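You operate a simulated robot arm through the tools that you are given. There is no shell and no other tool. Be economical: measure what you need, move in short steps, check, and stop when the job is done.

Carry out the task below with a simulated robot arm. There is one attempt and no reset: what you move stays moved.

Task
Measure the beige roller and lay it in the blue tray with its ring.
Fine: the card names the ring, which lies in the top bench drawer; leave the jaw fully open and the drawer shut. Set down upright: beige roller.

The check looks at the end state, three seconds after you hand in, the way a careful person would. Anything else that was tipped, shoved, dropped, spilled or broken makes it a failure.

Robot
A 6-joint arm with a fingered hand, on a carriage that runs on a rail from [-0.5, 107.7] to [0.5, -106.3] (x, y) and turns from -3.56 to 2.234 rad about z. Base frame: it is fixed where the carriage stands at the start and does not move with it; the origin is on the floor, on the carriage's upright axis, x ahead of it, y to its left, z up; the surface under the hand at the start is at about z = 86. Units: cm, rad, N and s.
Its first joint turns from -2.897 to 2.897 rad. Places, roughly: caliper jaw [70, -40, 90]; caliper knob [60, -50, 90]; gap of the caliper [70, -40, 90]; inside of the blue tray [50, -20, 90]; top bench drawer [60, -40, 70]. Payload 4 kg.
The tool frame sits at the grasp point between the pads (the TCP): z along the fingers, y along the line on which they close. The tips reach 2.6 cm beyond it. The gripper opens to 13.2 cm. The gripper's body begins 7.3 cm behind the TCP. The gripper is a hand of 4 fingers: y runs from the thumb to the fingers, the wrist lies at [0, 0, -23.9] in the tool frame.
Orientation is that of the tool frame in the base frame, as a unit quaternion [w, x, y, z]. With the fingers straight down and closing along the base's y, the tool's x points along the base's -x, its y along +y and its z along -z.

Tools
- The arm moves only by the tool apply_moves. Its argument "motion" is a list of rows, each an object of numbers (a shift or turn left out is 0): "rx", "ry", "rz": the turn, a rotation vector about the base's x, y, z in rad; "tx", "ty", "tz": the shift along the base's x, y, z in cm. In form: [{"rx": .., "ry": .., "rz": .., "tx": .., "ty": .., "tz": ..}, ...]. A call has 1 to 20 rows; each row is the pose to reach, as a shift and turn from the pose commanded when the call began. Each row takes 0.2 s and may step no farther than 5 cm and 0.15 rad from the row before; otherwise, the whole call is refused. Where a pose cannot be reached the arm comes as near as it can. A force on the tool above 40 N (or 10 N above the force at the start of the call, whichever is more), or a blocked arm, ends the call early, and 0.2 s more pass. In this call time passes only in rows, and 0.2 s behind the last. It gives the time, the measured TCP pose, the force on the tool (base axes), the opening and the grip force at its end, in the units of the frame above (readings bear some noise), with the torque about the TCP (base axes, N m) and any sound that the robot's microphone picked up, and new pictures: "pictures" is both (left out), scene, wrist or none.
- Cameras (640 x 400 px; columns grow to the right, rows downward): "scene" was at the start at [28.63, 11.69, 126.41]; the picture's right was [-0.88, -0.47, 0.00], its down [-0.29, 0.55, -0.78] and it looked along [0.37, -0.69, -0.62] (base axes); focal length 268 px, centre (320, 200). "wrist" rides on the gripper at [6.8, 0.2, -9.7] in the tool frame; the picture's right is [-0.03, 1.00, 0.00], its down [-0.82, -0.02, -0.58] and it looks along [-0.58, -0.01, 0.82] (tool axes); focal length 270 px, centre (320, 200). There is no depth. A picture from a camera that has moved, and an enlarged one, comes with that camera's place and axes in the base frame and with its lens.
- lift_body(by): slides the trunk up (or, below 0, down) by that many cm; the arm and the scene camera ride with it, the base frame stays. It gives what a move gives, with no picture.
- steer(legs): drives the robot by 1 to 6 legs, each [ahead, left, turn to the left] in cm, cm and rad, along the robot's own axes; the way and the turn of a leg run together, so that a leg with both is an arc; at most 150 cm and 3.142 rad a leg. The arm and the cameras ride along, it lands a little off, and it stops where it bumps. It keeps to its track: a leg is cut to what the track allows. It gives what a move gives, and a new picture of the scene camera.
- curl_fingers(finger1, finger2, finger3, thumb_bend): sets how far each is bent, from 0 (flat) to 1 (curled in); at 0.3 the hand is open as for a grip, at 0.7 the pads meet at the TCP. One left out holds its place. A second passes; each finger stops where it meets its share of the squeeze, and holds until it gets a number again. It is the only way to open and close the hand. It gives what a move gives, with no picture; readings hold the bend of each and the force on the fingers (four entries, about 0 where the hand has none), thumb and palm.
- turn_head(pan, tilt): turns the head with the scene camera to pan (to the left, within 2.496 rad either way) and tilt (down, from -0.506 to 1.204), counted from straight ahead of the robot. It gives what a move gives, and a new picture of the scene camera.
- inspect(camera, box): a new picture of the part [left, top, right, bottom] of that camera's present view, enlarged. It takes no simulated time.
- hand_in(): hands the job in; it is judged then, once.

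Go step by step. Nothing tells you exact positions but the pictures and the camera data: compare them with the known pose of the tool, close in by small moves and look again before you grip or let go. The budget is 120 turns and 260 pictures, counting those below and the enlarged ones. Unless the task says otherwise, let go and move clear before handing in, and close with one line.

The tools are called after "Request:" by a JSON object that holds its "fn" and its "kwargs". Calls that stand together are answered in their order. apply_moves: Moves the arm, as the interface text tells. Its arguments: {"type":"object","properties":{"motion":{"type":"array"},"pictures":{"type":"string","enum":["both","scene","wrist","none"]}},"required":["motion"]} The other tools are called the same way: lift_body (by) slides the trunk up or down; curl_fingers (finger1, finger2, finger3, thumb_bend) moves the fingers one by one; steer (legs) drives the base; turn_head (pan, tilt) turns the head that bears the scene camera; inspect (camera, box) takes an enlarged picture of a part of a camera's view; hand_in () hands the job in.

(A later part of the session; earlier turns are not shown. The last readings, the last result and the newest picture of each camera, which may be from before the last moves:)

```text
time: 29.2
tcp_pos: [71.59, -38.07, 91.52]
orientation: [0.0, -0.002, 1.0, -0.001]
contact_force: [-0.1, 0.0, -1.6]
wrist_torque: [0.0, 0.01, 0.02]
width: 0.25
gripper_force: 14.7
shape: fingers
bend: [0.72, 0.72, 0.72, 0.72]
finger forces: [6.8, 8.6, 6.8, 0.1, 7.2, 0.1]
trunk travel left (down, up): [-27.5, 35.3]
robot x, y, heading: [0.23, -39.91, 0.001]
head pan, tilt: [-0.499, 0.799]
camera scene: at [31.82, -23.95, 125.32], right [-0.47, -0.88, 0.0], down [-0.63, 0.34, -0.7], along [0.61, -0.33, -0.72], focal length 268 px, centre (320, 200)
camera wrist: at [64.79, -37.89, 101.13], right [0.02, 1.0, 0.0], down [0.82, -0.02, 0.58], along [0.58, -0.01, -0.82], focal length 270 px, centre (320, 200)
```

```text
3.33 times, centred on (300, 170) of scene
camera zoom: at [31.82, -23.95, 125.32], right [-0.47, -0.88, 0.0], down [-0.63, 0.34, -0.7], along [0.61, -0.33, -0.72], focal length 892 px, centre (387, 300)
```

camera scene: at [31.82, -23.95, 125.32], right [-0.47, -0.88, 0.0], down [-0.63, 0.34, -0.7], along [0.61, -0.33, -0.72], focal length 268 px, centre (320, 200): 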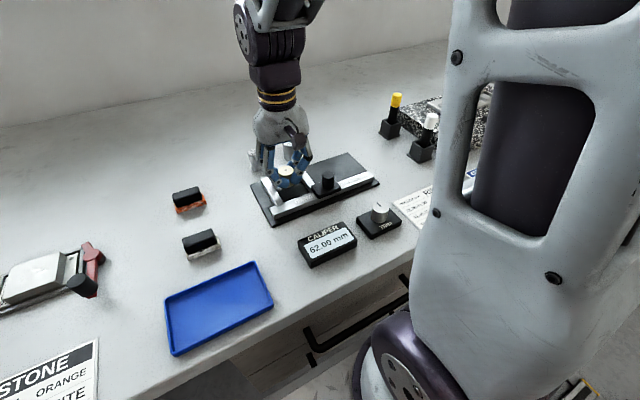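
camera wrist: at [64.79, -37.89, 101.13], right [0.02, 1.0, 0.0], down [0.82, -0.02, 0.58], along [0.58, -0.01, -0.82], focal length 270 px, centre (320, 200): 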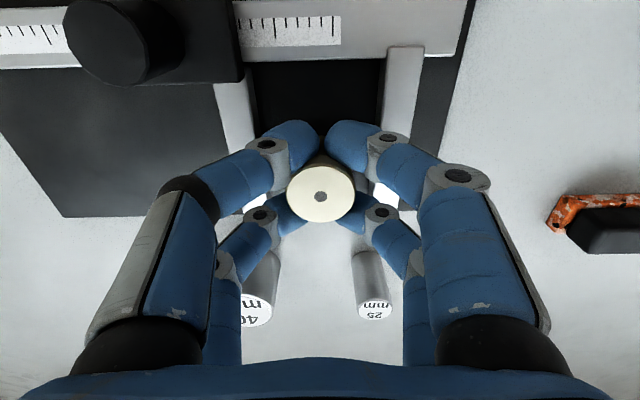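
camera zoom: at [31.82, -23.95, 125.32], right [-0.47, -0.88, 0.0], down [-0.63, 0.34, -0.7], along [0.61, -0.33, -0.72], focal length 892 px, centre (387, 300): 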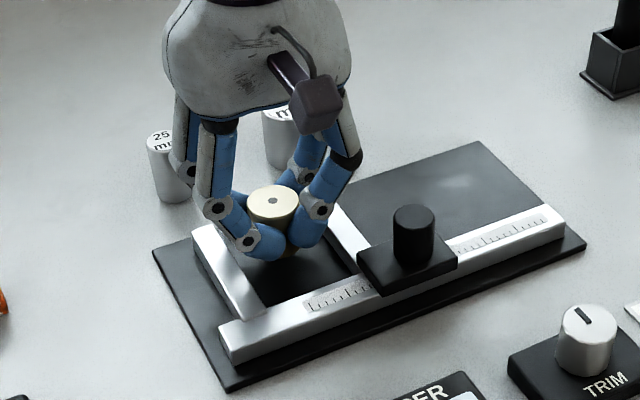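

Request:
{"fn": "apply_moves", "kwargs": {"motion": [{"tz": -0.3}, {"tz": -0.5}, {"tz": -0.6}], "pictures": "none"}}

Request:
{"fn": "apply_moves", "kwargs": {"motion": [{"tz": -0.1}, {"tz": -0.2}], "pictures": "none"}}

```text
time: 30.0
tcp_pos: [71.48, -38.08, 90.89]
orientation: [0.0, -0.003, 1.0, 0.001]
contact_force: [-0.5, 0.1, -1.3]
wrist_torque: [0.03, -0.02, 0.03]
width: 0.24
gripper_force: 14.9
shape: fingers
bend: [0.72, 0.72, 0.72, 0.72]
finger forces: [6.7, 8.5, 6.8, 0.0, 7.4, 0.1]
trunk travel left (down, up): [-27.5, 35.3]
robot x, y, heading: [0.15, -39.81, 0.004]
head pan, tilt: [-0.499, 0.799]
```

```text
time: 30.6
tcp_pos: [71.54, -38.11, 90.64]
orientation: [0.0, -0.003, 1.0, 0.0]
contact_force: [-0.6, 0.7, -1.6]
wrist_torque: [0.02, 0.0, -0.03]
width: 0.21
gripper_force: 15.1
shape: fingers
bend: [0.72, 0.72, 0.72, 0.72]
finger forces: [6.6, 8.5, 6.8, 0.0, 7.3, 0.0]
trunk travel left (down, up): [-27.5, 35.3]
robot x, y, heading: [0.34, -39.55, 0.005]
head pan, tilt: [-0.499, 0.799]
```

Request:
{"fn": "apply_moves", "kwargs": {"motion": [{"tz": -0.1}, {"tz": -0.2}], "pictures": "none"}}

Request:
{"fn": "inspect", "kwargs": {"camera": "scene", "box": [240, 130, 340, 205]}}

```text
time: 31.2
tcp_pos: [71.6, -38.2, 90.38]
orientation: [0.001, -0.002, 1.0, 0.0]
contact_force: [0.4, -0.1, -1.0]
wrist_torque: [-0.01, 0.0, 0.01]
width: 0.23
gripper_force: 14.8
shape: fingers
bend: [0.72, 0.72, 0.72, 0.72]
finger forces: [6.7, 8.6, 6.8, 0.0, 7.2, 0.0]
trunk travel left (down, up): [-27.5, 35.3]
robot x, y, heading: [0.32, -39.44, 0.008]
head pan, tilt: [-0.499, 0.799]
```

```text
5.33 times, centred on (290, 168) of scene
camera zoom: at [31.82, -23.95, 125.32], right [-0.47, -0.88, 0.0], down [-0.63, 0.34, -0.7], along [0.61, -0.33, -0.72], focal length 1427 px, centre (480, 373)
```

zoom: 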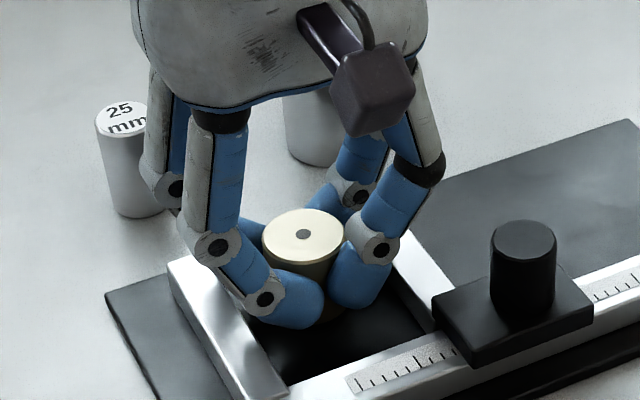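

Request:
{"fn": "apply_moves", "kwargs": {"motion": [{"tz": -0.1}, {"tz": -0.2}, {"tz": -0.3}], "pictures": "none"}}

Request:
{"fn": "inspect", "kwargs": {"camera": "scene", "box": [240, 130, 340, 205]}}

Request:
{"fn": "inspect", "kwargs": {"camera": "wrist", "box": [220, 80, 420, 240]}}

```text
time: 32.0
tcp_pos: [71.7, -38.09, 90.31]
orientation: [0.0, -0.003, 1.0, 0.001]
contact_force: [-0.1, -0.9, 6.2]
wrist_torque: [-0.05, 0.05, 0.02]
width: 0.2
gripper_force: 15.6
shape: fingers
bend: [0.73, 0.72, 0.72, 0.72]
finger forces: [7.4, 9.2, 7.4, 0.0, 8.4, 0.0]
trunk travel left (down, up): [-27.5, 35.3]
robot x, y, heading: [0.04, -39.55, 0.009]
head pan, tilt: [-0.499, 0.799]
```

```text
5.33 times, centred on (290, 168) of scene
camera zoom: at [31.8, -23.96, 125.33], right [-0.47, -0.88, 0.0], down [-0.63, 0.34, -0.7], along [0.61, -0.33, -0.72], focal length 1427 px, centre (480, 373)
```

zoom: 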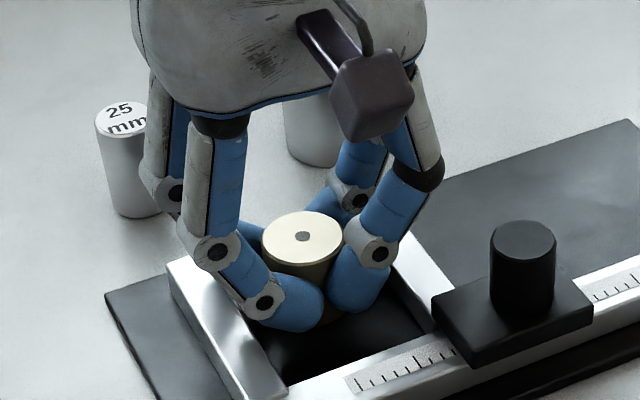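

```text
2.50 times, centred on (320, 160) of wrist
camera zoom: at [64.81, -38.0, 99.9], right [0.02, 1.0, 0.0], down [0.82, -0.02, 0.58], along [0.58, -0.01, -0.82], focal length 676 px, centre (320, 300)
```

zoom: 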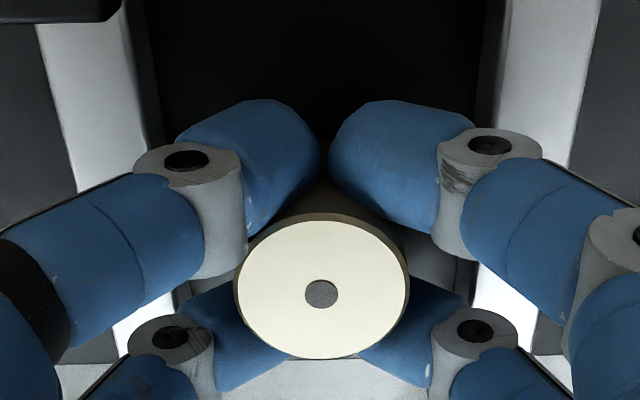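

The roller has touched the plate. I'll release in small steps, then lift.

Request:
{"fn": "curl_fingers", "kwargs": {"finger1": 0.67, "finger2": 0.67, "finger3": 0.67, "thumb_bend": 0.67}}

Request:
{"fn": "inspect", "kwargs": {"camera": "scene", "box": [240, 130, 340, 205]}}

Request:
{"fn": "inspect", "kwargs": {"camera": "wrist", "box": [220, 80, 420, 240]}}

```text
time: 33.0
tcp_pos: [71.61, -38.12, 90.12]
orientation: [0.0, -0.002, 1.0, 0.0]
contact_force: [1.3, 1.2, 3.6]
wrist_torque: [0.01, -0.07, 0.02]
width: 0.98
gripper_force: 2.6
shape: fingers
bend: [0.67, 0.67, 0.67, 0.67]
finger forces: [0.9, 1.8, 2.4, 0.0, 1.1, 0.0]
trunk travel left (down, up): [-27.5, 35.3]
robot x, y, heading: [0.25, -39.62, 0.007]
head pan, tilt: [-0.499, 0.799]
```

```text
5.33 times, centred on (290, 168) of scene
camera zoom: at [31.81, -23.95, 125.32], right [-0.47, -0.88, 0.0], down [-0.63, 0.34, -0.7], along [0.61, -0.33, -0.72], focal length 1427 px, centre (480, 373)
```

zoom: 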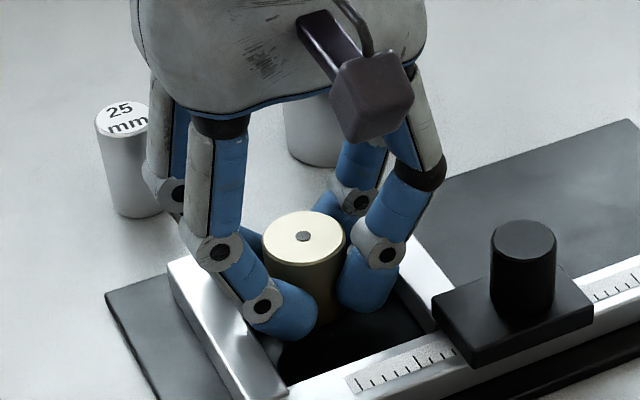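

```text
2.50 times, centred on (320, 160) of wrist
camera zoom: at [64.81, -37.99, 99.87], right [0.02, 1.0, 0.0], down [0.82, -0.02, 0.58], along [0.58, -0.01, -0.82], focal length 676 px, centre (320, 300)
```

zoom: 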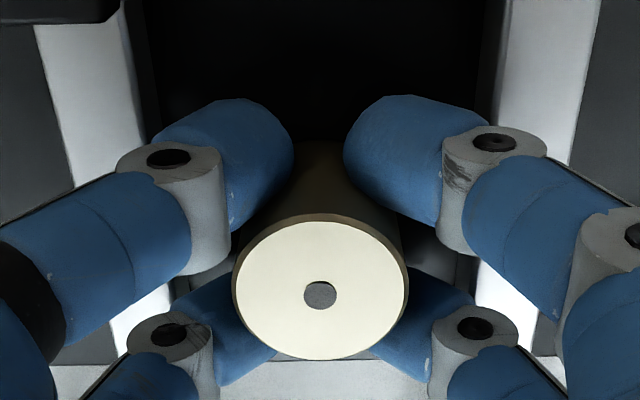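

Request:
{"fn": "apply_moves", "kwargs": {"motion": [{"tz": 0.2}], "pictures": "none"}}

Request:
{"fn": "curl_fingers", "kwargs": {"finger1": 0.645, "finger2": 0.645, "finger3": 0.645, "thumb_bend": 0.645}}

Request:
{"fn": "inspect", "kwargs": {"camera": "wrist", "box": [220, 80, 420, 240]}}

```text
time: 33.4
tcp_pos: [71.46, -38.09, 90.38]
orientation: [-0.001, -0.002, 1.0, 0.0]
contact_force: [0.0, 0.2, -1.8]
wrist_torque: [0.0, -0.02, 0.04]
width: 1.05
gripper_force: 1.7
shape: fingers
bend: [0.67, 0.66, 0.66, 0.67]
finger forces: [1.0, 1.0, 1.3, 0.0, 1.0, 0.1]
trunk travel left (down, up): [-27.5, 35.3]
robot x, y, heading: [0.23, -39.35, 0.002]
head pan, tilt: [-0.499, 0.799]
```

```text
time: 34.4
tcp_pos: [71.58, -38.0, 90.46]
orientation: [0.0, -0.003, 1.0, 0.0]
contact_force: [0.8, -0.9, 0.4]
wrist_torque: [-0.01, 0.01, 0.0]
width: 1.9
gripper_force: 0.0
shape: fingers
bend: [0.64, 0.64, 0.64, 0.64]
finger forces: [0.0, 0.0, 0.0, 0.1, 0.1, 0.0]
trunk travel left (down, up): [-27.5, 35.3]
robot x, y, heading: [-0.02, -39.03, 0.008]
head pan, tilt: [-0.499, 0.799]
```

```text
2.50 times, centred on (320, 160) of wrist
camera zoom: at [64.8, -37.96, 100.08], right [0.02, 1.0, 0.0], down [0.82, -0.02, 0.58], along [0.58, -0.01, -0.82], focal length 676 px, centre (320, 300)
```

zoom: 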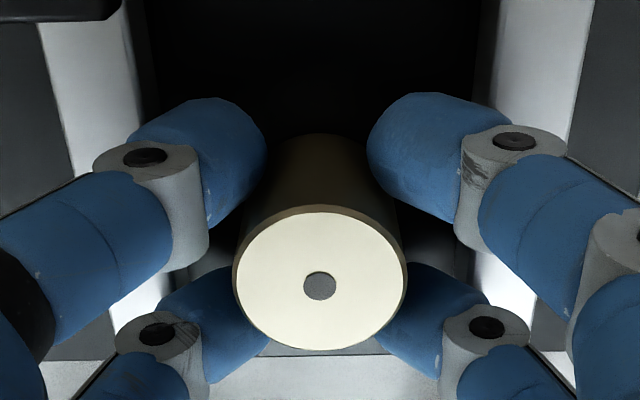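

Released and upright. Lifting straight up and then to the knob.

Request:
{"fn": "apply_moves", "kwargs": {"motion": [{"tz": 1}, {"tz": 2.5}, {"tz": 5}, {"tz": 8}], "pictures": "both"}}

Request:
{"fn": "inspect", "kwargs": {"camera": "scene", "box": [230, 110, 390, 230]}}

```text
time: 35.4
tcp_pos: [71.5, -37.91, 98.3]
orientation: [0.0, -0.003, 1.0, 0.0]
contact_force: [-0.4, 0.3, 0.1]
wrist_torque: [0.01, 0.0, 0.02]
width: 1.91
gripper_force: 0.0
shape: fingers
bend: [0.64, 0.64, 0.64, 0.64]
finger forces: [0.1, 0.0, 0.0, 0.0, 0.1, 0.0]
trunk travel left (down, up): [-27.5, 35.3]
robot x, y, heading: [0.58, -39.37, 0.005]
head pan, tilt: [-0.499, 0.799]
camera scene: at [31.84, -23.95, 125.31], right [-0.47, -0.88, 0.0], down [-0.63, 0.34, -0.7], along [0.61, -0.33, -0.72], focal length 268 px, centre (320, 200)
camera wrist: at [64.77, -37.95, 107.95], right [0.02, 1.0, 0.0], down [0.82, -0.02, 0.58], along [0.58, -0.01, -0.82], focal length 270 px, centre (320, 200)
```

scene: 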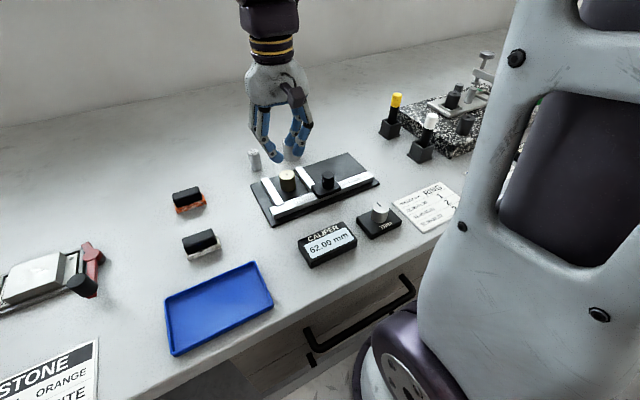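
wrist: 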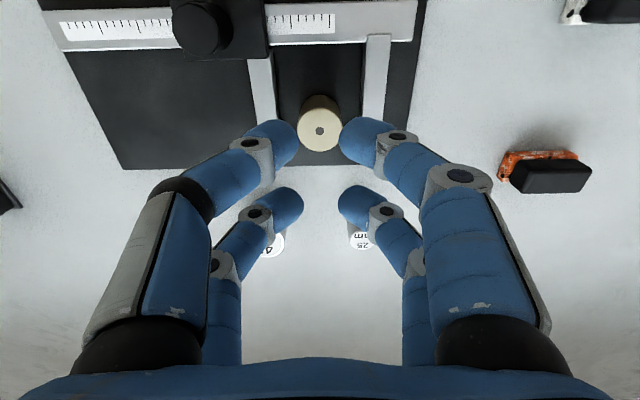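

```text
3.33 times, centred on (310, 170) of scene
camera zoom: at [31.84, -23.95, 125.31], right [-0.47, -0.88, 0.0], down [-0.63, 0.34, -0.7], along [0.61, -0.33, -0.72], focal length 892 px, centre (353, 300)
```

zoom: 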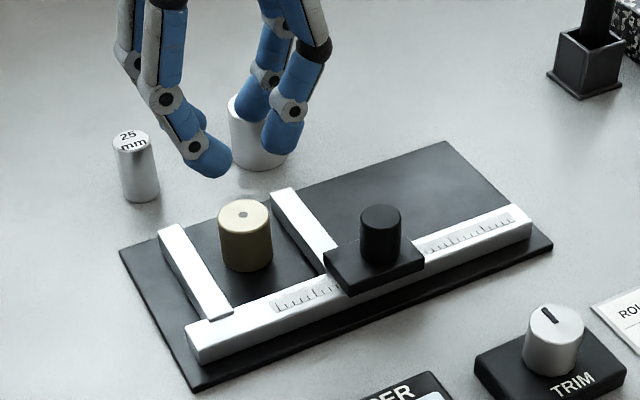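

Request:
{"fn": "apply_moves", "kwargs": {"motion": [{"tx": -2, "ty": -2}, {"tx": -4.3, "ty": -4}, {"tx": -6.5, "ty": -6.2}], "pictures": "none"}}

Request:
{"fn": "curl_fingers", "kwargs": {"finger1": 0.52, "finger2": 0.52, "finger3": 0.52, "thumb_bend": 0.52}}

Request:
{"fn": "apply_moves", "kwargs": {"motion": [{"tz": -3}, {"tz": -5.8}], "pictures": "wrist"}}

```text
time: 36.2
tcp_pos: [65.03, -44.27, 98.56]
orientation: [0.0, -0.002, 1.0, 0.0]
contact_force: [-0.3, 0.9, 0.2]
wrist_torque: [0.01, 0.01, -0.03]
width: 1.92
gripper_force: 0.1
shape: fingers
bend: [0.64, 0.64, 0.64, 0.64]
finger forces: [0.0, 0.0, 0.0, 0.0, 0.0, 0.0]
trunk travel left (down, up): [-27.5, 35.3]
robot x, y, heading: [0.12, -39.61, 0.005]
head pan, tilt: [-0.499, 0.799]
```

```text
time: 37.2
tcp_pos: [65.02, -44.18, 98.51]
orientation: [0.0, -0.003, 1.0, 0.0]
contact_force: [-0.4, 0.3, -0.8]
wrist_torque: [-0.03, -0.01, -0.03]
width: 5.83
gripper_force: 0.1
shape: fingers
bend: [0.52, 0.52, 0.52, 0.52]
finger forces: [0.1, 0.0, 0.0, 0.0, 0.0, 0.0]
trunk travel left (down, up): [-27.5, 35.3]
robot x, y, heading: [-0.18, -39.61, 0.003]
head pan, tilt: [-0.499, 0.799]
```

```text
time: 37.8
tcp_pos: [64.98, -44.34, 92.71]
orientation: [0.0, -0.003, 1.0, 0.0]
contact_force: [0.1, 0.3, 0.1]
wrist_torque: [0.03, -0.01, -0.03]
width: 5.87
gripper_force: 0.1
shape: fingers
bend: [0.52, 0.52, 0.52, 0.52]
finger forces: [0.0, 0.0, 0.0, 0.0, 0.0, 0.1]
trunk travel left (down, up): [-27.5, 35.3]
robot x, y, heading: [-0.06, -39.53, 0.009]
head pan, tilt: [-0.499, 0.799]
camera wrist: at [58.23, -44.25, 102.29], right [0.02, 1.0, 0.0], down [0.82, -0.02, 0.58], along [0.58, -0.01, -0.82], focal length 270 px, centre (320, 200)
```

wrist: 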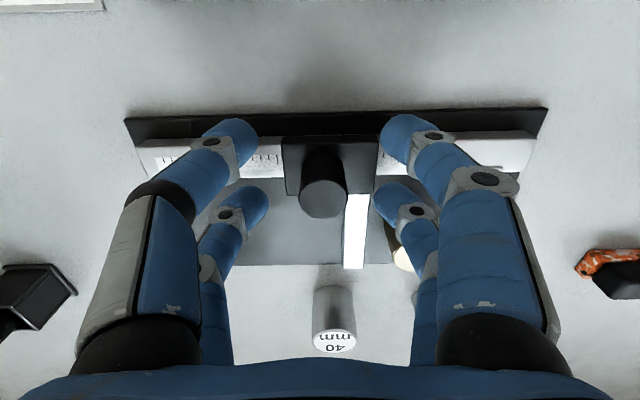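

Request:
{"fn": "curl_fingers", "kwargs": {"finger1": 0.68, "finger2": 0.68, "finger3": 0.68, "thumb_bend": 0.68}}

Request:
{"fn": "apply_moves", "kwargs": {"motion": [{"ty": 0.3}, {"ty": 0.6}, {"ty": 0.9}, {"ty": 1.2}, {"ty": 1.5}, {"ty": 1.8}, {"ty": 2.1}, {"ty": 2.4}, {"ty": 2.6}, {"ty": 2.8}], "pictures": "scene"}}

Request:
{"fn": "inspect", "kwargs": {"camera": "scene", "box": [230, 130, 390, 270]}}

```text
time: 38.8
tcp_pos: [64.99, -44.27, 92.66]
orientation: [0.0, -0.003, 1.0, 0.001]
contact_force: [2.3, 0.9, -0.7]
wrist_torque: [-0.03, 0.01, 0.03]
width: 0.78
gripper_force: 1.2
shape: fingers
bend: [0.68, 0.66, 0.67, 0.68]
finger forces: [0.0, 1.3, 0.4, 0.0, 0.0, 0.1]
trunk travel left (down, up): [-27.5, 35.3]
robot x, y, heading: [0.28, -39.66, 0.01]
head pan, tilt: [-0.499, 0.799]
```

```text
time: 41.0
tcp_pos: [65.19, -41.46, 92.63]
orientation: [-0.001, -0.003, 1.0, 0.0]
contact_force: [1.8, -1.5, 0.4]
wrist_torque: [-0.05, 0.0, -0.06]
width: 0.75
gripper_force: 1.2
shape: fingers
bend: [0.68, 0.68, 0.66, 0.68]
finger forces: [0.0, 0.2, 1.8, 0.0, 0.0, 0.0]
trunk travel left (down, up): [-27.5, 35.3]
robot x, y, heading: [0.34, -39.33, 0.008]
head pan, tilt: [-0.499, 0.799]
camera scene: at [31.82, -23.95, 125.32], right [-0.47, -0.88, 0.0], down [-0.63, 0.34, -0.7], along [0.61, -0.33, -0.72], focal length 268 px, centre (320, 200)
```

scene: 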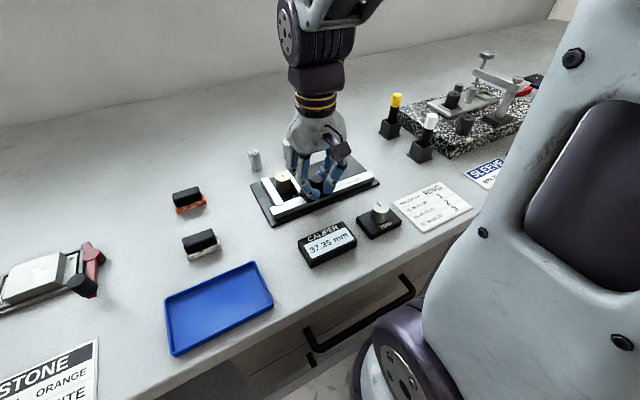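

```text
2.86 times, centred on (310, 200) of scene
camera zoom: at [31.82, -23.95, 125.32], right [-0.47, -0.88, 0.0], down [-0.63, 0.34, -0.7], along [0.61, -0.33, -0.72], focal length 765 px, centre (349, 200)
```

zoom: 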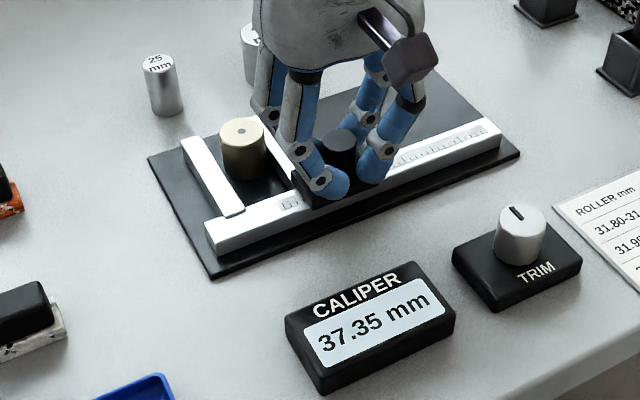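

Request:
{"fn": "apply_moves", "kwargs": {"motion": [{"ty": 0.2}, {"ty": 0.4}, {"ty": 0.55}, {"ty": 0.7}, {"ty": 0.85}, {"ty": 1.0}], "pictures": "none"}}

Request:
{"fn": "inspect", "kwargs": {"camera": "scene", "box": [230, 130, 390, 270]}}

```text
time: 42.4
tcp_pos: [65.04, -40.54, 92.81]
orientation: [-0.001, -0.003, 1.0, 0.0]
contact_force: [1.6, -4.6, 1.6]
wrist_torque: [-0.11, -0.06, -0.02]
width: 0.76
gripper_force: 1.8
shape: fingers
bend: [0.68, 0.68, 0.65, 0.68]
finger forces: [0.0, 0.0, 3.8, 0.0, 0.0, 0.0]
trunk travel left (down, up): [-27.5, 35.3]
robot x, y, heading: [0.32, -39.27, 0.007]
head pan, tilt: [-0.499, 0.799]
```

```text
2.86 times, centred on (310, 200) of scene
camera zoom: at [31.82, -23.97, 125.32], right [-0.47, -0.88, 0.0], down [-0.63, 0.34, -0.7], along [0.61, -0.33, -0.72], focal length 765 px, centre (349, 200)
```

zoom: 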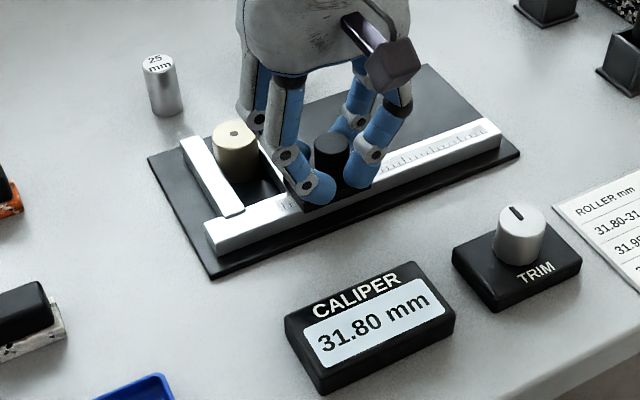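

Request:
{"fn": "apply_moves", "kwargs": {"motion": [{"ty": 0.2}, {"ty": 0.4}], "pictures": "none"}}

Request:
{"fn": "inspect", "kwargs": {"camera": "scene", "box": [290, 210, 370, 270]}}

Request:
{"fn": "inspect", "kwargs": {"camera": "scene", "box": [250, 140, 330, 210]}}

```text
time: 43.0
tcp_pos: [65.12, -40.19, 92.6]
orientation: [0.0, -0.003, 1.0, 0.0]
contact_force: [4.1, -5.6, 2.7]
wrist_torque: [-0.17, -0.15, -0.03]
width: 0.76
gripper_force: 2.9
shape: fingers
bend: [0.68, 0.68, 0.64, 0.68]
finger forces: [0.0, 0.0, 6.0, 0.0, 0.0, 0.0]
trunk travel left (down, up): [-27.5, 35.3]
robot x, y, heading: [-0.14, -39.69, 0.007]
head pan, tilt: [-0.499, 0.799]
```

```text
6.67 times, centred on (330, 240) of scene
camera zoom: at [31.82, -23.97, 125.32], right [-0.47, -0.88, 0.0], down [-0.63, 0.34, -0.7], along [0.61, -0.33, -0.72], focal length 1784 px, centre (253, -67)
```

zoom: 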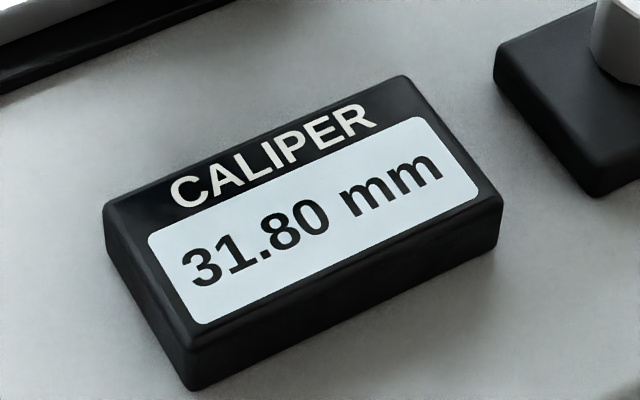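

```text
5.71 times, centred on (290, 175) of scene
camera zoom: at [31.82, -23.97, 125.32], right [-0.47, -0.88, 0.0], down [-0.63, 0.34, -0.7], along [0.61, -0.33, -0.72], focal length 1529 px, centre (491, 343)
```

zoom: 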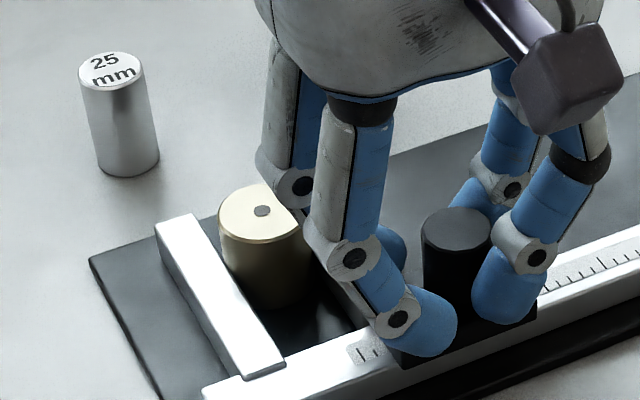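

It reads a stable 31.80 mm, right at a band edge, so the scale must be checked against a gauge. I'll reopen the jaw and take the roller out.

Request:
{"fn": "apply_moves", "kwargs": {"motion": [{"ty": -0.5}, {"ty": -1.2}, {"ty": -2}, {"ty": -3}, {"ty": -4}, {"ty": -4.5}, {"ty": -5.2}], "pictures": "none"}}

Request:
{"fn": "inspect", "kwargs": {"camera": "scene", "box": [230, 130, 390, 270]}}

```text
time: 44.6
tcp_pos: [64.99, -45.29, 92.56]
orientation: [0.001, -0.003, 1.0, 0.0]
contact_force: [3.4, 7.1, 4.2]
wrist_torque: [0.22, -0.12, 0.05]
width: 0.76
gripper_force: 3.5
shape: fingers
bend: [0.68, 0.64, 0.68, 0.68]
finger forces: [0.0, 6.8, 0.0, 0.1, 0.0, 0.0]
trunk travel left (down, up): [-27.5, 35.3]
robot x, y, heading: [-0.03, -39.53, 0.002]
head pan, tilt: [-0.499, 0.799]
```

```text
2.86 times, centred on (310, 200) of scene
camera zoom: at [31.81, -23.9, 125.32], right [-0.47, -0.88, 0.0], down [-0.63, 0.34, -0.7], along [0.61, -0.33, -0.72], focal length 765 px, centre (349, 200)
```

zoom: 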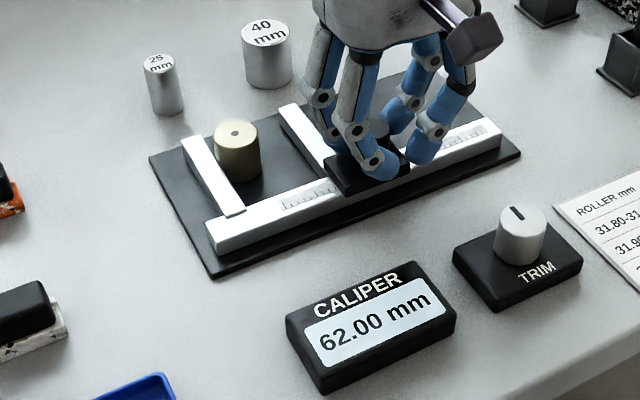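

Fully open again. The roller now rests against the fixed jaw; I'll release the knob and go above it.

Request:
{"fn": "apply_moves", "kwargs": {"motion": [{"ty": 0.5}, {"ty": 0.9}], "pictures": "none"}}

Request:
{"fn": "curl_fingers", "kwargs": {"finger1": 0.52, "finger2": 0.52, "finger3": 0.52, "thumb_bend": 0.52}}

Request:
{"fn": "apply_moves", "kwargs": {"motion": [{"tz": 3}, {"tz": 6}, {"tz": 7, "tx": 3, "ty": 3}, {"tz": 7, "tx": 6.5, "ty": 6}, {"tz": 7, "tx": 6.5, "ty": 7.8}], "pictures": "wrist"}}

Request:
{"fn": "inspect", "kwargs": {"camera": "wrist", "box": [220, 20, 420, 180]}}

```text
time: 45.2
tcp_pos: [65.08, -44.45, 92.54]
orientation: [0.0, -0.002, 1.0, 0.0]
contact_force: [2.5, 2.0, -0.1]
wrist_torque: [0.06, -0.06, 0.0]
width: 0.76
gripper_force: 1.4
shape: fingers
bend: [0.68, 0.66, 0.68, 0.68]
finger forces: [0.0, 2.1, 0.5, 0.0, 0.0, 0.0]
trunk travel left (down, up): [-27.5, 35.3]
robot x, y, heading: [-0.03, -39.72, 0.007]
head pan, tilt: [-0.499, 0.799]
```

```text
time: 46.2
tcp_pos: [65.17, -44.39, 92.59]
orientation: [0.0, -0.002, 1.0, 0.0]
contact_force: [-0.2, 0.1, -0.2]
wrist_torque: [0.0, 0.0, 0.01]
width: 5.86
gripper_force: 0.0
shape: fingers
bend: [0.52, 0.52, 0.52, 0.52]
finger forces: [0.0, 0.1, 0.1, 0.0, 0.0, 0.0]
trunk travel left (down, up): [-27.5, 35.3]
robot x, y, heading: [0.32, -39.36, 0.006]
head pan, tilt: [-0.499, 0.799]
```

```text
time: 47.4
tcp_pos: [71.45, -36.61, 99.81]
orientation: [0.0, -0.002, 1.0, 0.0]
contact_force: [0.4, 0.4, 0.0]
wrist_torque: [-0.01, 0.02, 0.01]
width: 5.88
gripper_force: 0.0
shape: fingers
bend: [0.52, 0.52, 0.52, 0.52]
finger forces: [0.0, 0.0, 0.1, 0.0, 0.0, 0.0]
trunk travel left (down, up): [-27.5, 35.3]
robot x, y, heading: [0.37, -39.43, 0.002]
head pan, tilt: [-0.499, 0.799]
camera wrist: at [64.78, -36.49, 109.37], right [0.02, 1.0, 0.0], down [0.82, -0.02, 0.58], along [0.58, -0.01, -0.82], focal length 270 px, centre (320, 200)
```

wrist: 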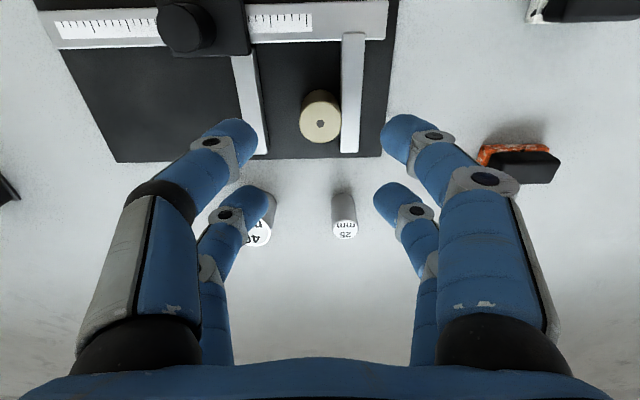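

```text
2.50 times, centred on (320, 100) of wrist
camera zoom: at [64.78, -36.49, 109.37], right [0.02, 1.0, 0.0], down [0.82, -0.02, 0.58], along [0.58, -0.01, -0.82], focal length 676 px, centre (320, 450)
```

zoom: 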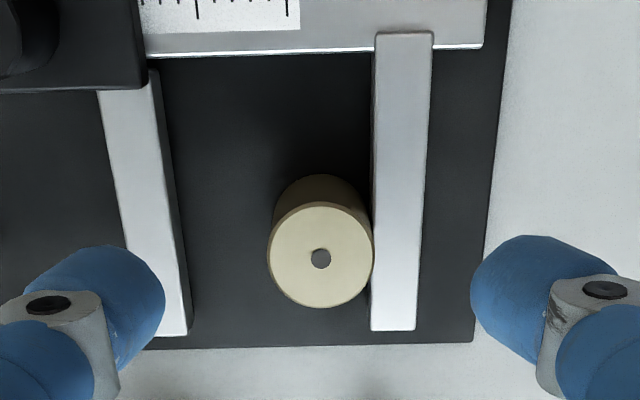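

Roller at (71.6, -36.6). Lowering so the tips stay above the jaws and grip only the roller's upper part.

Request:
{"fn": "apply_moves", "kwargs": {"motion": [{"tz": -3}, {"tz": -6}, {"tz": -8.3}], "pictures": "none"}}

Request:
{"fn": "curl_fingers", "kwargs": {"finger1": 0.7, "finger2": 0.7, "finger3": 0.7, "thumb_bend": 0.7}}

Request:
{"fn": "inspect", "kwargs": {"camera": "wrist", "box": [220, 80, 420, 240]}}

Request:
{"fn": "inspect", "kwargs": {"camera": "scene", "box": [240, 130, 340, 205]}}

```text
time: 48.2
tcp_pos: [71.43, -36.67, 91.41]
orientation: [0.0, -0.003, 1.0, 0.0]
contact_force: [-0.3, 1.2, 0.0]
wrist_torque: [0.05, -0.02, 0.0]
width: 5.89
gripper_force: 0.2
shape: fingers
bend: [0.52, 0.52, 0.52, 0.52]
finger forces: [0.0, 0.1, 0.0, 0.0, 0.0, 0.0]
trunk travel left (down, up): [-27.5, 35.3]
robot x, y, heading: [0.21, -39.35, 0.006]
head pan, tilt: [-0.499, 0.799]
```

```text
time: 49.2
tcp_pos: [71.53, -36.62, 91.35]
orientation: [0.0, -0.003, 1.0, 0.0]
contact_force: [0.3, 13.3, 1.9]
wrist_torque: [0.48, 0.02, -0.02]
width: 2.55
gripper_force: 12.2
shape: fingers
bend: [0.56, 0.56, 0.67, 0.69]
finger forces: [10.1, 10.2, 2.1, 0.0, 1.5, 0.0]
trunk travel left (down, up): [-27.5, 35.3]
robot x, y, heading: [0.22, -39.63, 0.001]
head pan, tilt: [-0.499, 0.799]
```

```text
2.50 times, centred on (320, 160) of wrist
camera zoom: at [64.66, -36.51, 100.97], right [0.02, 1.0, 0.0], down [0.82, -0.02, 0.58], along [0.58, -0.01, -0.82], focal length 676 px, centre (320, 300)
```

zoom: 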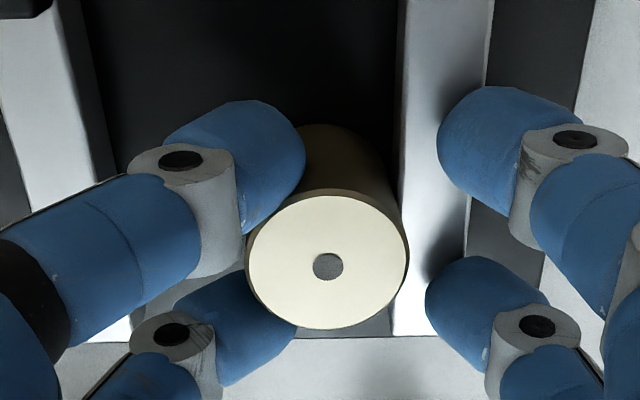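

```text
5.33 times, centred on (290, 168) of scene
camera zoom: at [31.81, -23.9, 125.31], right [-0.47, -0.88, 0.0], down [-0.63, 0.34, -0.7], along [0.61, -0.33, -0.72], focal length 1427 px, centre (480, 373)
```

zoom: 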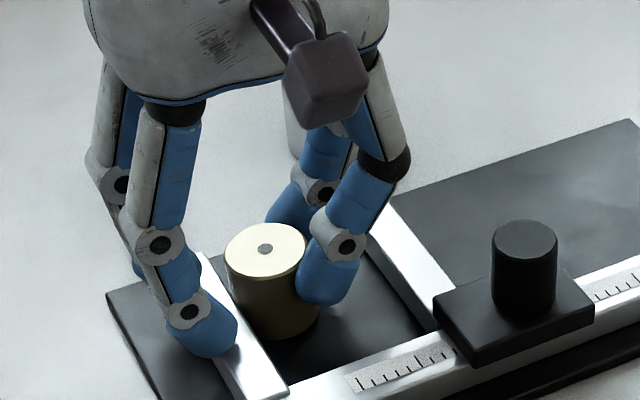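

The +y fingertips caught the jaw's side. I'll open, lift, pre-curl around the roller's top, then lower gently.

Request:
{"fn": "curl_fingers", "kwargs": {"finger1": 0.52, "finger2": 0.52, "finger3": 0.52, "thumb_bend": 0.52}}

Request:
{"fn": "apply_moves", "kwargs": {"motion": [{"tz": 1}, {"tz": 2.5}], "pictures": "none"}}

Request:
{"fn": "curl_fingers", "kwargs": {"finger1": 0.63, "finger2": 0.63, "finger3": 0.63, "thumb_bend": 0.63}}

Request:
{"fn": "apply_moves", "kwargs": {"motion": [{"tz": -0.6}, {"tz": -1.2}, {"tz": -1.5}, {"tz": -1.8}], "pictures": "none"}}

Request:
{"fn": "inspect", "kwargs": {"camera": "scene", "box": [240, 130, 340, 205]}}

Request:
{"fn": "inspect", "kwargs": {"camera": "wrist", "box": [220, 80, 420, 240]}}

```text
time: 50.2
tcp_pos: [71.36, -36.55, 91.32]
orientation: [0.0, -0.003, 1.0, 0.0]
contact_force: [-1.0, -0.6, 0.5]
wrist_torque: [0.01, 0.02, -0.01]
width: 5.86
gripper_force: 0.0
shape: fingers
bend: [0.52, 0.52, 0.52, 0.52]
finger forces: [0.1, 0.1, 0.0, 0.0, 0.0, 0.0]
trunk travel left (down, up): [-27.5, 35.3]
robot x, y, heading: [0.08, -38.98, 0.008]
head pan, tilt: [-0.499, 0.799]
```

```text
time: 50.8
tcp_pos: [71.42, -36.63, 93.89]
orientation: [-0.001, -0.003, 1.0, 0.0]
contact_force: [-1.1, 0.1, 0.3]
wrist_torque: [0.01, -0.01, 0.0]
width: 5.84
gripper_force: 0.0
shape: fingers
bend: [0.52, 0.52, 0.52, 0.52]
finger forces: [0.1, 0.0, 0.0, 0.0, 0.0, 0.0]
trunk travel left (down, up): [-27.5, 35.3]
robot x, y, heading: [0.16, -39.78, 0.008]
head pan, tilt: [-0.499, 0.799]
```

```text
time: 51.8
tcp_pos: [71.47, -36.65, 93.8]
orientation: [0.0, -0.002, 1.0, 0.0]
contact_force: [-1.0, 0.2, 0.2]
wrist_torque: [0.01, 0.01, 0.01]
width: 2.32
gripper_force: 0.1
shape: fingers
bend: [0.63, 0.63, 0.63, 0.63]
finger forces: [0.0, 0.0, 0.1, 0.0, 0.0, 0.0]
trunk travel left (down, up): [-27.5, 35.3]
robot x, y, heading: [0.32, -39.68, 0.002]
head pan, tilt: [-0.499, 0.799]
```

```text
time: 52.8
tcp_pos: [71.53, -36.63, 91.95]
orientation: [0.0, -0.002, 1.0, 0.0]
contact_force: [-0.1, 0.0, 0.9]
wrist_torque: [0.01, 0.01, 0.01]
width: 2.33
gripper_force: 0.0
shape: fingers
bend: [0.63, 0.63, 0.63, 0.63]
finger forces: [0.0, 0.0, 0.1, 0.0, 0.0, 0.0]
trunk travel left (down, up): [-27.5, 35.3]
robot x, y, heading: [0.27, -39.45, 0.006]
head pan, tilt: [-0.499, 0.799]
```

```text
5.33 times, centred on (290, 168) of scene
camera zoom: at [31.82, -23.95, 125.32], right [-0.47, -0.88, 0.0], down [-0.63, 0.34, -0.7], along [0.61, -0.33, -0.72], focal length 1427 px, centre (480, 373)
```

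zoom: 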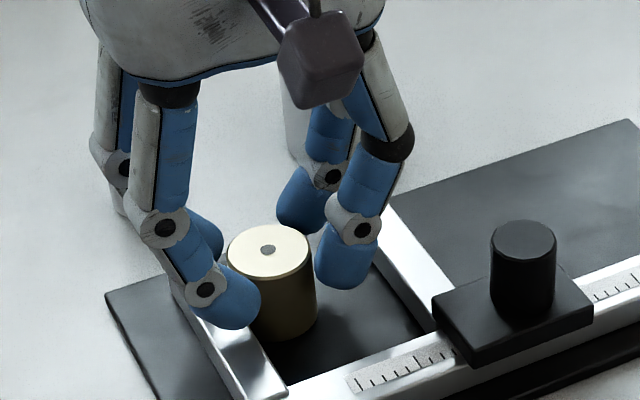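

```text
2.50 times, centred on (320, 160) of wrist
camera zoom: at [64.77, -36.51, 101.62], right [0.02, 1.0, 0.0], down [0.82, -0.02, 0.58], along [0.58, -0.01, -0.82], focal length 676 px, centre (320, 300)
```

zoom: 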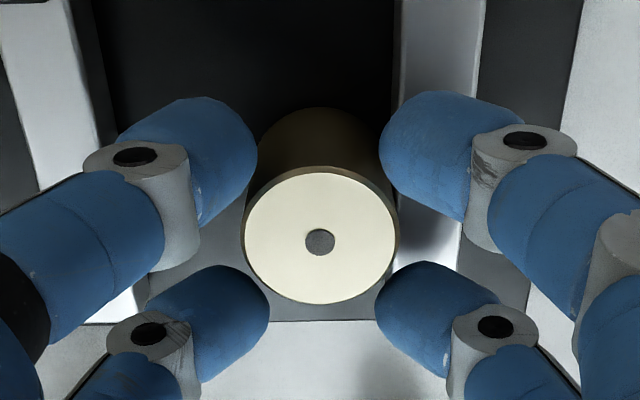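

Request:
{"fn": "apply_moves", "kwargs": {"motion": [{"tz": -0.2}, {"tz": -0.4}], "pictures": "none"}}

Request:
{"fn": "curl_fingers", "kwargs": {"finger1": 0.75, "finger2": 0.75, "finger3": 0.75, "thumb_bend": 0.75}}

Request:
{"fn": "inspect", "kwargs": {"camera": "scene", "box": [240, 130, 340, 205]}}

Request:
{"fn": "inspect", "kwargs": {"camera": "wrist", "box": [220, 80, 420, 240]}}

```text
time: 53.4
tcp_pos: [71.36, -36.71, 91.51]
orientation: [0.0, -0.003, 1.0, 0.0]
contact_force: [0.0, -1.3, -0.1]
wrist_torque: [-0.01, -0.02, 0.0]
width: 2.34
gripper_force: 0.0
shape: fingers
bend: [0.63, 0.63, 0.63, 0.63]
finger forces: [0.1, 0.1, 0.0, 0.0, 0.0, 0.0]
trunk travel left (down, up): [-27.5, 35.3]
robot x, y, heading: [0.39, -39.56, 0.007]
head pan, tilt: [-0.499, 0.799]
```

```text
time: 54.4
tcp_pos: [71.49, -36.53, 91.51]
orientation: [0.0, -0.003, 1.0, 0.0]
contact_force: [-1.6, -1.1, -1.7]
wrist_torque: [-0.05, -0.01, 0.0]
width: 0.55
gripper_force: 12.9
shape: fingers
bend: [0.72, 0.72, 0.72, 0.71]
finger forces: [6.3, 7.4, 6.2, 0.0, 7.6, 0.1]
trunk travel left (down, up): [-27.5, 35.3]
robot x, y, heading: [0.05, -39.23, 0.011]
head pan, tilt: [-0.499, 0.799]
```

```text
5.33 times, centred on (290, 168) of scene
camera zoom: at [31.82, -23.95, 125.32], right [-0.47, -0.88, 0.0], down [-0.63, 0.34, -0.7], along [0.61, -0.33, -0.72], focal length 1427 px, centre (480, 373)
```

zoom: 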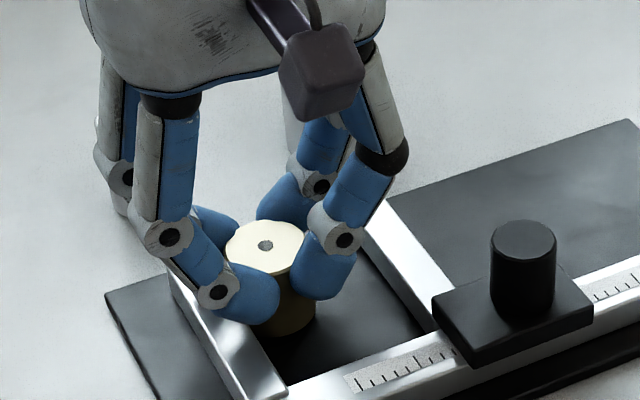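

```text
2.50 times, centred on (320, 160) of wrist
camera zoom: at [64.75, -36.49, 101.23], right [0.02, 1.0, 0.0], down [0.82, -0.02, 0.58], along [0.58, -0.01, -0.82], focal length 676 px, centre (320, 300)
```

zoom: 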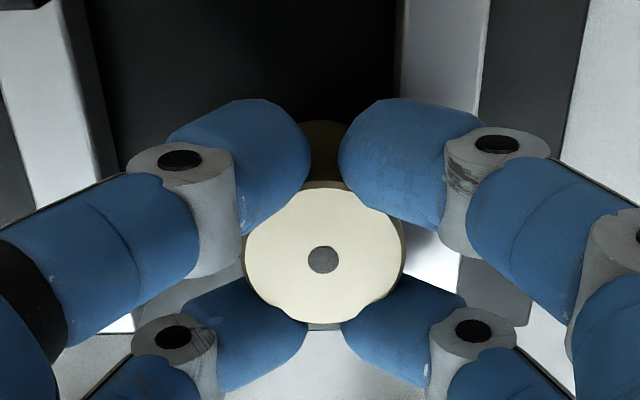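

The roller is held by its upper rim. Lifting it and driving the carriage left so the tray comes into reach.

Request:
{"fn": "apply_moves", "kwargs": {"motion": [{"tz": 1}, {"tz": 3}, {"tz": 6}, {"tz": 10}, {"tz": 13}], "pictures": "both"}}

Request:
{"fn": "steer", "kwargs": {"legs": [[0, 39, 0]]}}

```text
time: 55.6
tcp_pos: [71.66, -36.57, 104.77]
orientation: [0.001, -0.002, 1.0, 0.0]
contact_force: [0.4, 0.0, -1.7]
wrist_torque: [0.0, 0.0, 0.0]
width: 0.53
gripper_force: 13.8
shape: fingers
bend: [0.72, 0.72, 0.72, 0.71]
finger forces: [6.8, 8.1, 6.3, 0.1, 7.3, 0.0]
trunk travel left (down, up): [-27.5, 35.3]
robot x, y, heading: [-0.01, -39.5, 0.006]
head pan, tilt: [-0.499, 0.799]
camera scene: at [31.84, -23.95, 125.31], right [-0.47, -0.88, 0.0], down [-0.63, 0.34, -0.7], along [0.61, -0.33, -0.72], focal length 268 px, centre (320, 200)
camera wrist: at [64.83, -36.5, 114.38], right [0.02, 1.0, 0.0], down [0.82, -0.02, 0.58], along [0.58, -0.01, -0.82], focal length 270 px, centre (320, 200)
```

scene: 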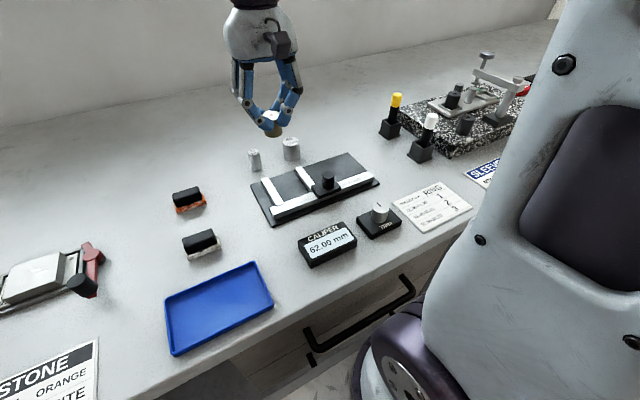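
wrist: 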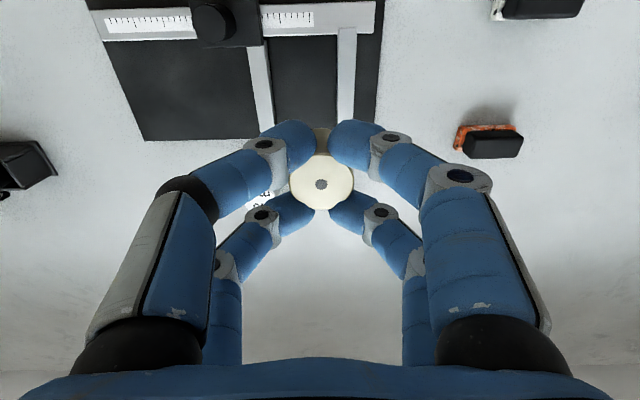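

```text
time: 58.0
tcp_pos: [71.4, 4.05, 104.65]
orientation: [0.0, -0.009, 1.0, 0.0]
contact_force: [0.1, -0.2, -2.0]
wrist_torque: [-0.01, -0.02, 0.0]
width: 0.52
gripper_force: 14.2
shape: fingers
bend: [0.72, 0.72, 0.72, 0.71]
finger forces: [6.7, 8.2, 6.3, 0.0, 7.4, 0.0]
trunk travel left (down, up): [-27.5, 35.3]
robot x, y, heading: [0.01, -0.24, 0.015]
head pan, tilt: [-0.499, 0.799]
camera scene: at [31.44, 16.1, 125.32], right [-0.46, -0.89, 0.0], down [-0.64, 0.33, -0.7], along [0.62, -0.32, -0.72], focal length 268 px, centre (320, 200)
```

scene: 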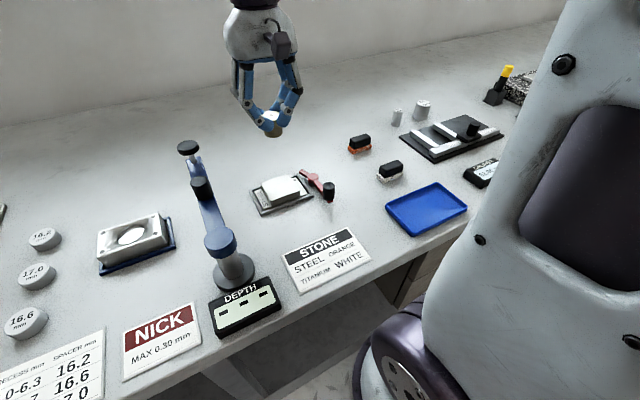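

Tray spans about x 49–57, y -25 to -12. Moving the roller above (53.3, -21.3).

Request:
{"fn": "apply_moves", "kwargs": {"motion": [{"tx": -2, "ty": -3}, {"tx": -4.3, "ty": -6.3}, {"tx": -6.7, "ty": -9.6}, {"tx": -9, "ty": -13}, {"tx": -11.3, "ty": -16.2}, {"tx": -13.6, "ty": -19.5}, {"tx": -16, "ty": -22.5}, {"tx": -18.1, "ty": -25.3}, {"tx": -18.1, "ty": -25.3, "tz": -4}], "pictures": "both"}}

```text
time: 60.0
tcp_pos: [53.26, -21.29, 100.64]
orientation: [0.0, -0.009, 1.0, 0.0]
contact_force: [-0.8, 0.5, -1.7]
wrist_torque: [-0.05, 0.05, -0.05]
width: 0.47
gripper_force: 14.3
shape: fingers
bend: [0.72, 0.72, 0.72, 0.71]
finger forces: [6.4, 8.3, 6.7, 0.2, 7.4, 0.1]
trunk travel left (down, up): [-27.5, 35.3]
robot x, y, heading: [-0.03, -0.4, 0.019]
head pan, tilt: [-0.499, 0.799]
camera scene: at [31.42, 16.1, 125.32], right [-0.46, -0.89, 0.0], down [-0.64, 0.33, -0.7], along [0.62, -0.32, -0.72], focal length 268 px, centre (320, 200)
camera wrist: at [46.5, -21.32, 110.21], right [0.01, 1.0, 0.0], down [0.82, -0.01, 0.58], along [0.58, 0.0, -0.82], focal length 270 px, centre (320, 200)
```

scene: 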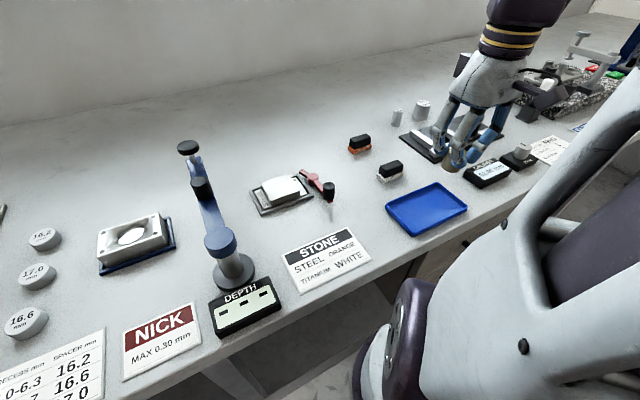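
wrist: 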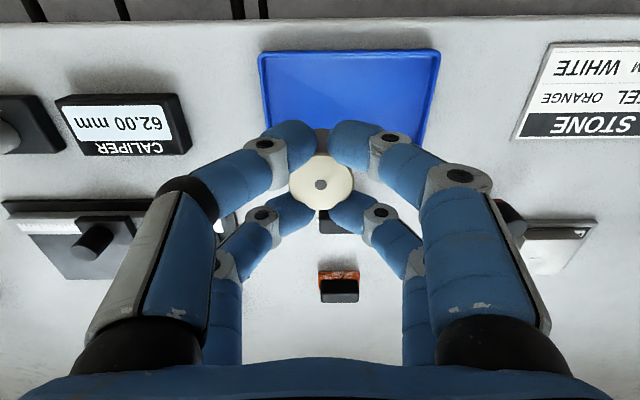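

Request:
{"fn": "apply_moves", "kwargs": {"motion": [{"ty": 0.4, "tz": -3}, {"ty": 0.4, "tz": -6}, {"ty": 0.4, "tz": -8.2}, {"ty": 0.4, "tz": -8.5}], "pictures": "both"}}

Request:
{"fn": "inspect", "kwargs": {"camera": "scene", "box": [370, 110, 530, 250]}}

```text
time: 61.0
tcp_pos: [53.26, -20.68, 92.21]
orientation: [-0.001, -0.009, 1.0, 0.0]
contact_force: [0.0, -0.6, -1.8]
wrist_torque: [0.0, 0.02, -0.02]
width: 0.45
gripper_force: 14.4
shape: fingers
bend: [0.72, 0.72, 0.72, 0.71]
finger forces: [6.4, 8.3, 6.8, 0.0, 7.4, 0.1]
trunk travel left (down, up): [-27.5, 35.3]
robot x, y, heading: [0.18, -0.11, 0.014]
head pan, tilt: [-0.499, 0.799]
camera scene: at [31.43, 16.1, 125.32], right [-0.46, -0.89, 0.0], down [-0.64, 0.33, -0.7], along [0.62, -0.32, -0.72], focal length 268 px, centre (320, 200)
camera wrist: at [46.45, -20.86, 101.82], right [0.01, 1.0, 0.0], down [0.82, -0.01, 0.58], along [0.58, 0.0, -0.82], focal length 270 px, centre (320, 200)
```

scene: 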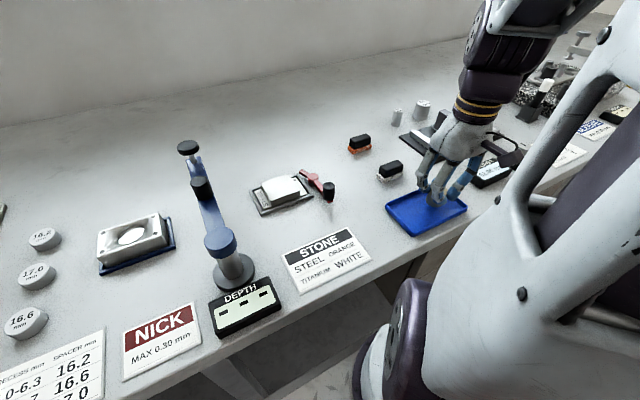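
wrist: 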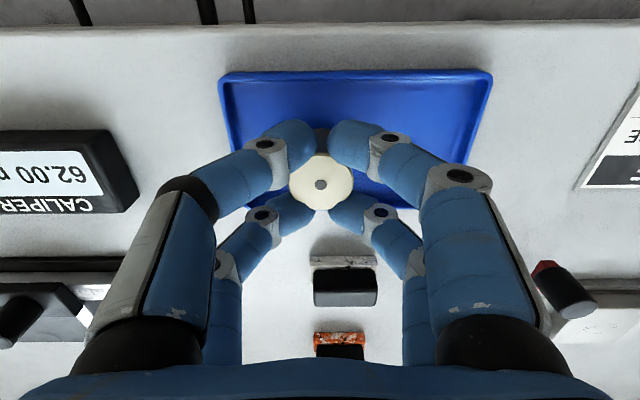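

```text
2.86 times, centred on (450, 180) of scene
camera zoom: at [31.43, 16.1, 125.32], right [-0.46, -0.89, 0.0], down [-0.64, 0.33, -0.7], along [0.62, -0.32, -0.72], focal length 765 px, centre (-51, 257)
```

zoom: 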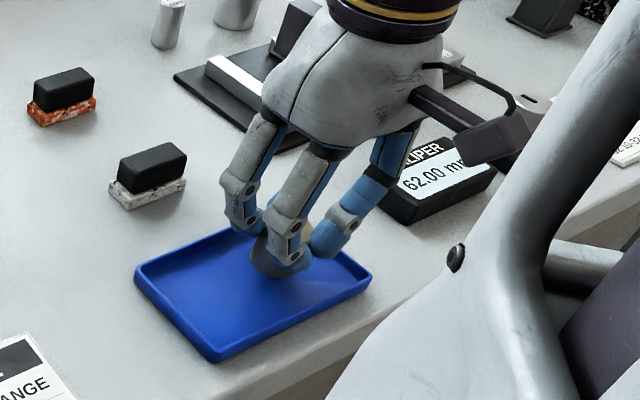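

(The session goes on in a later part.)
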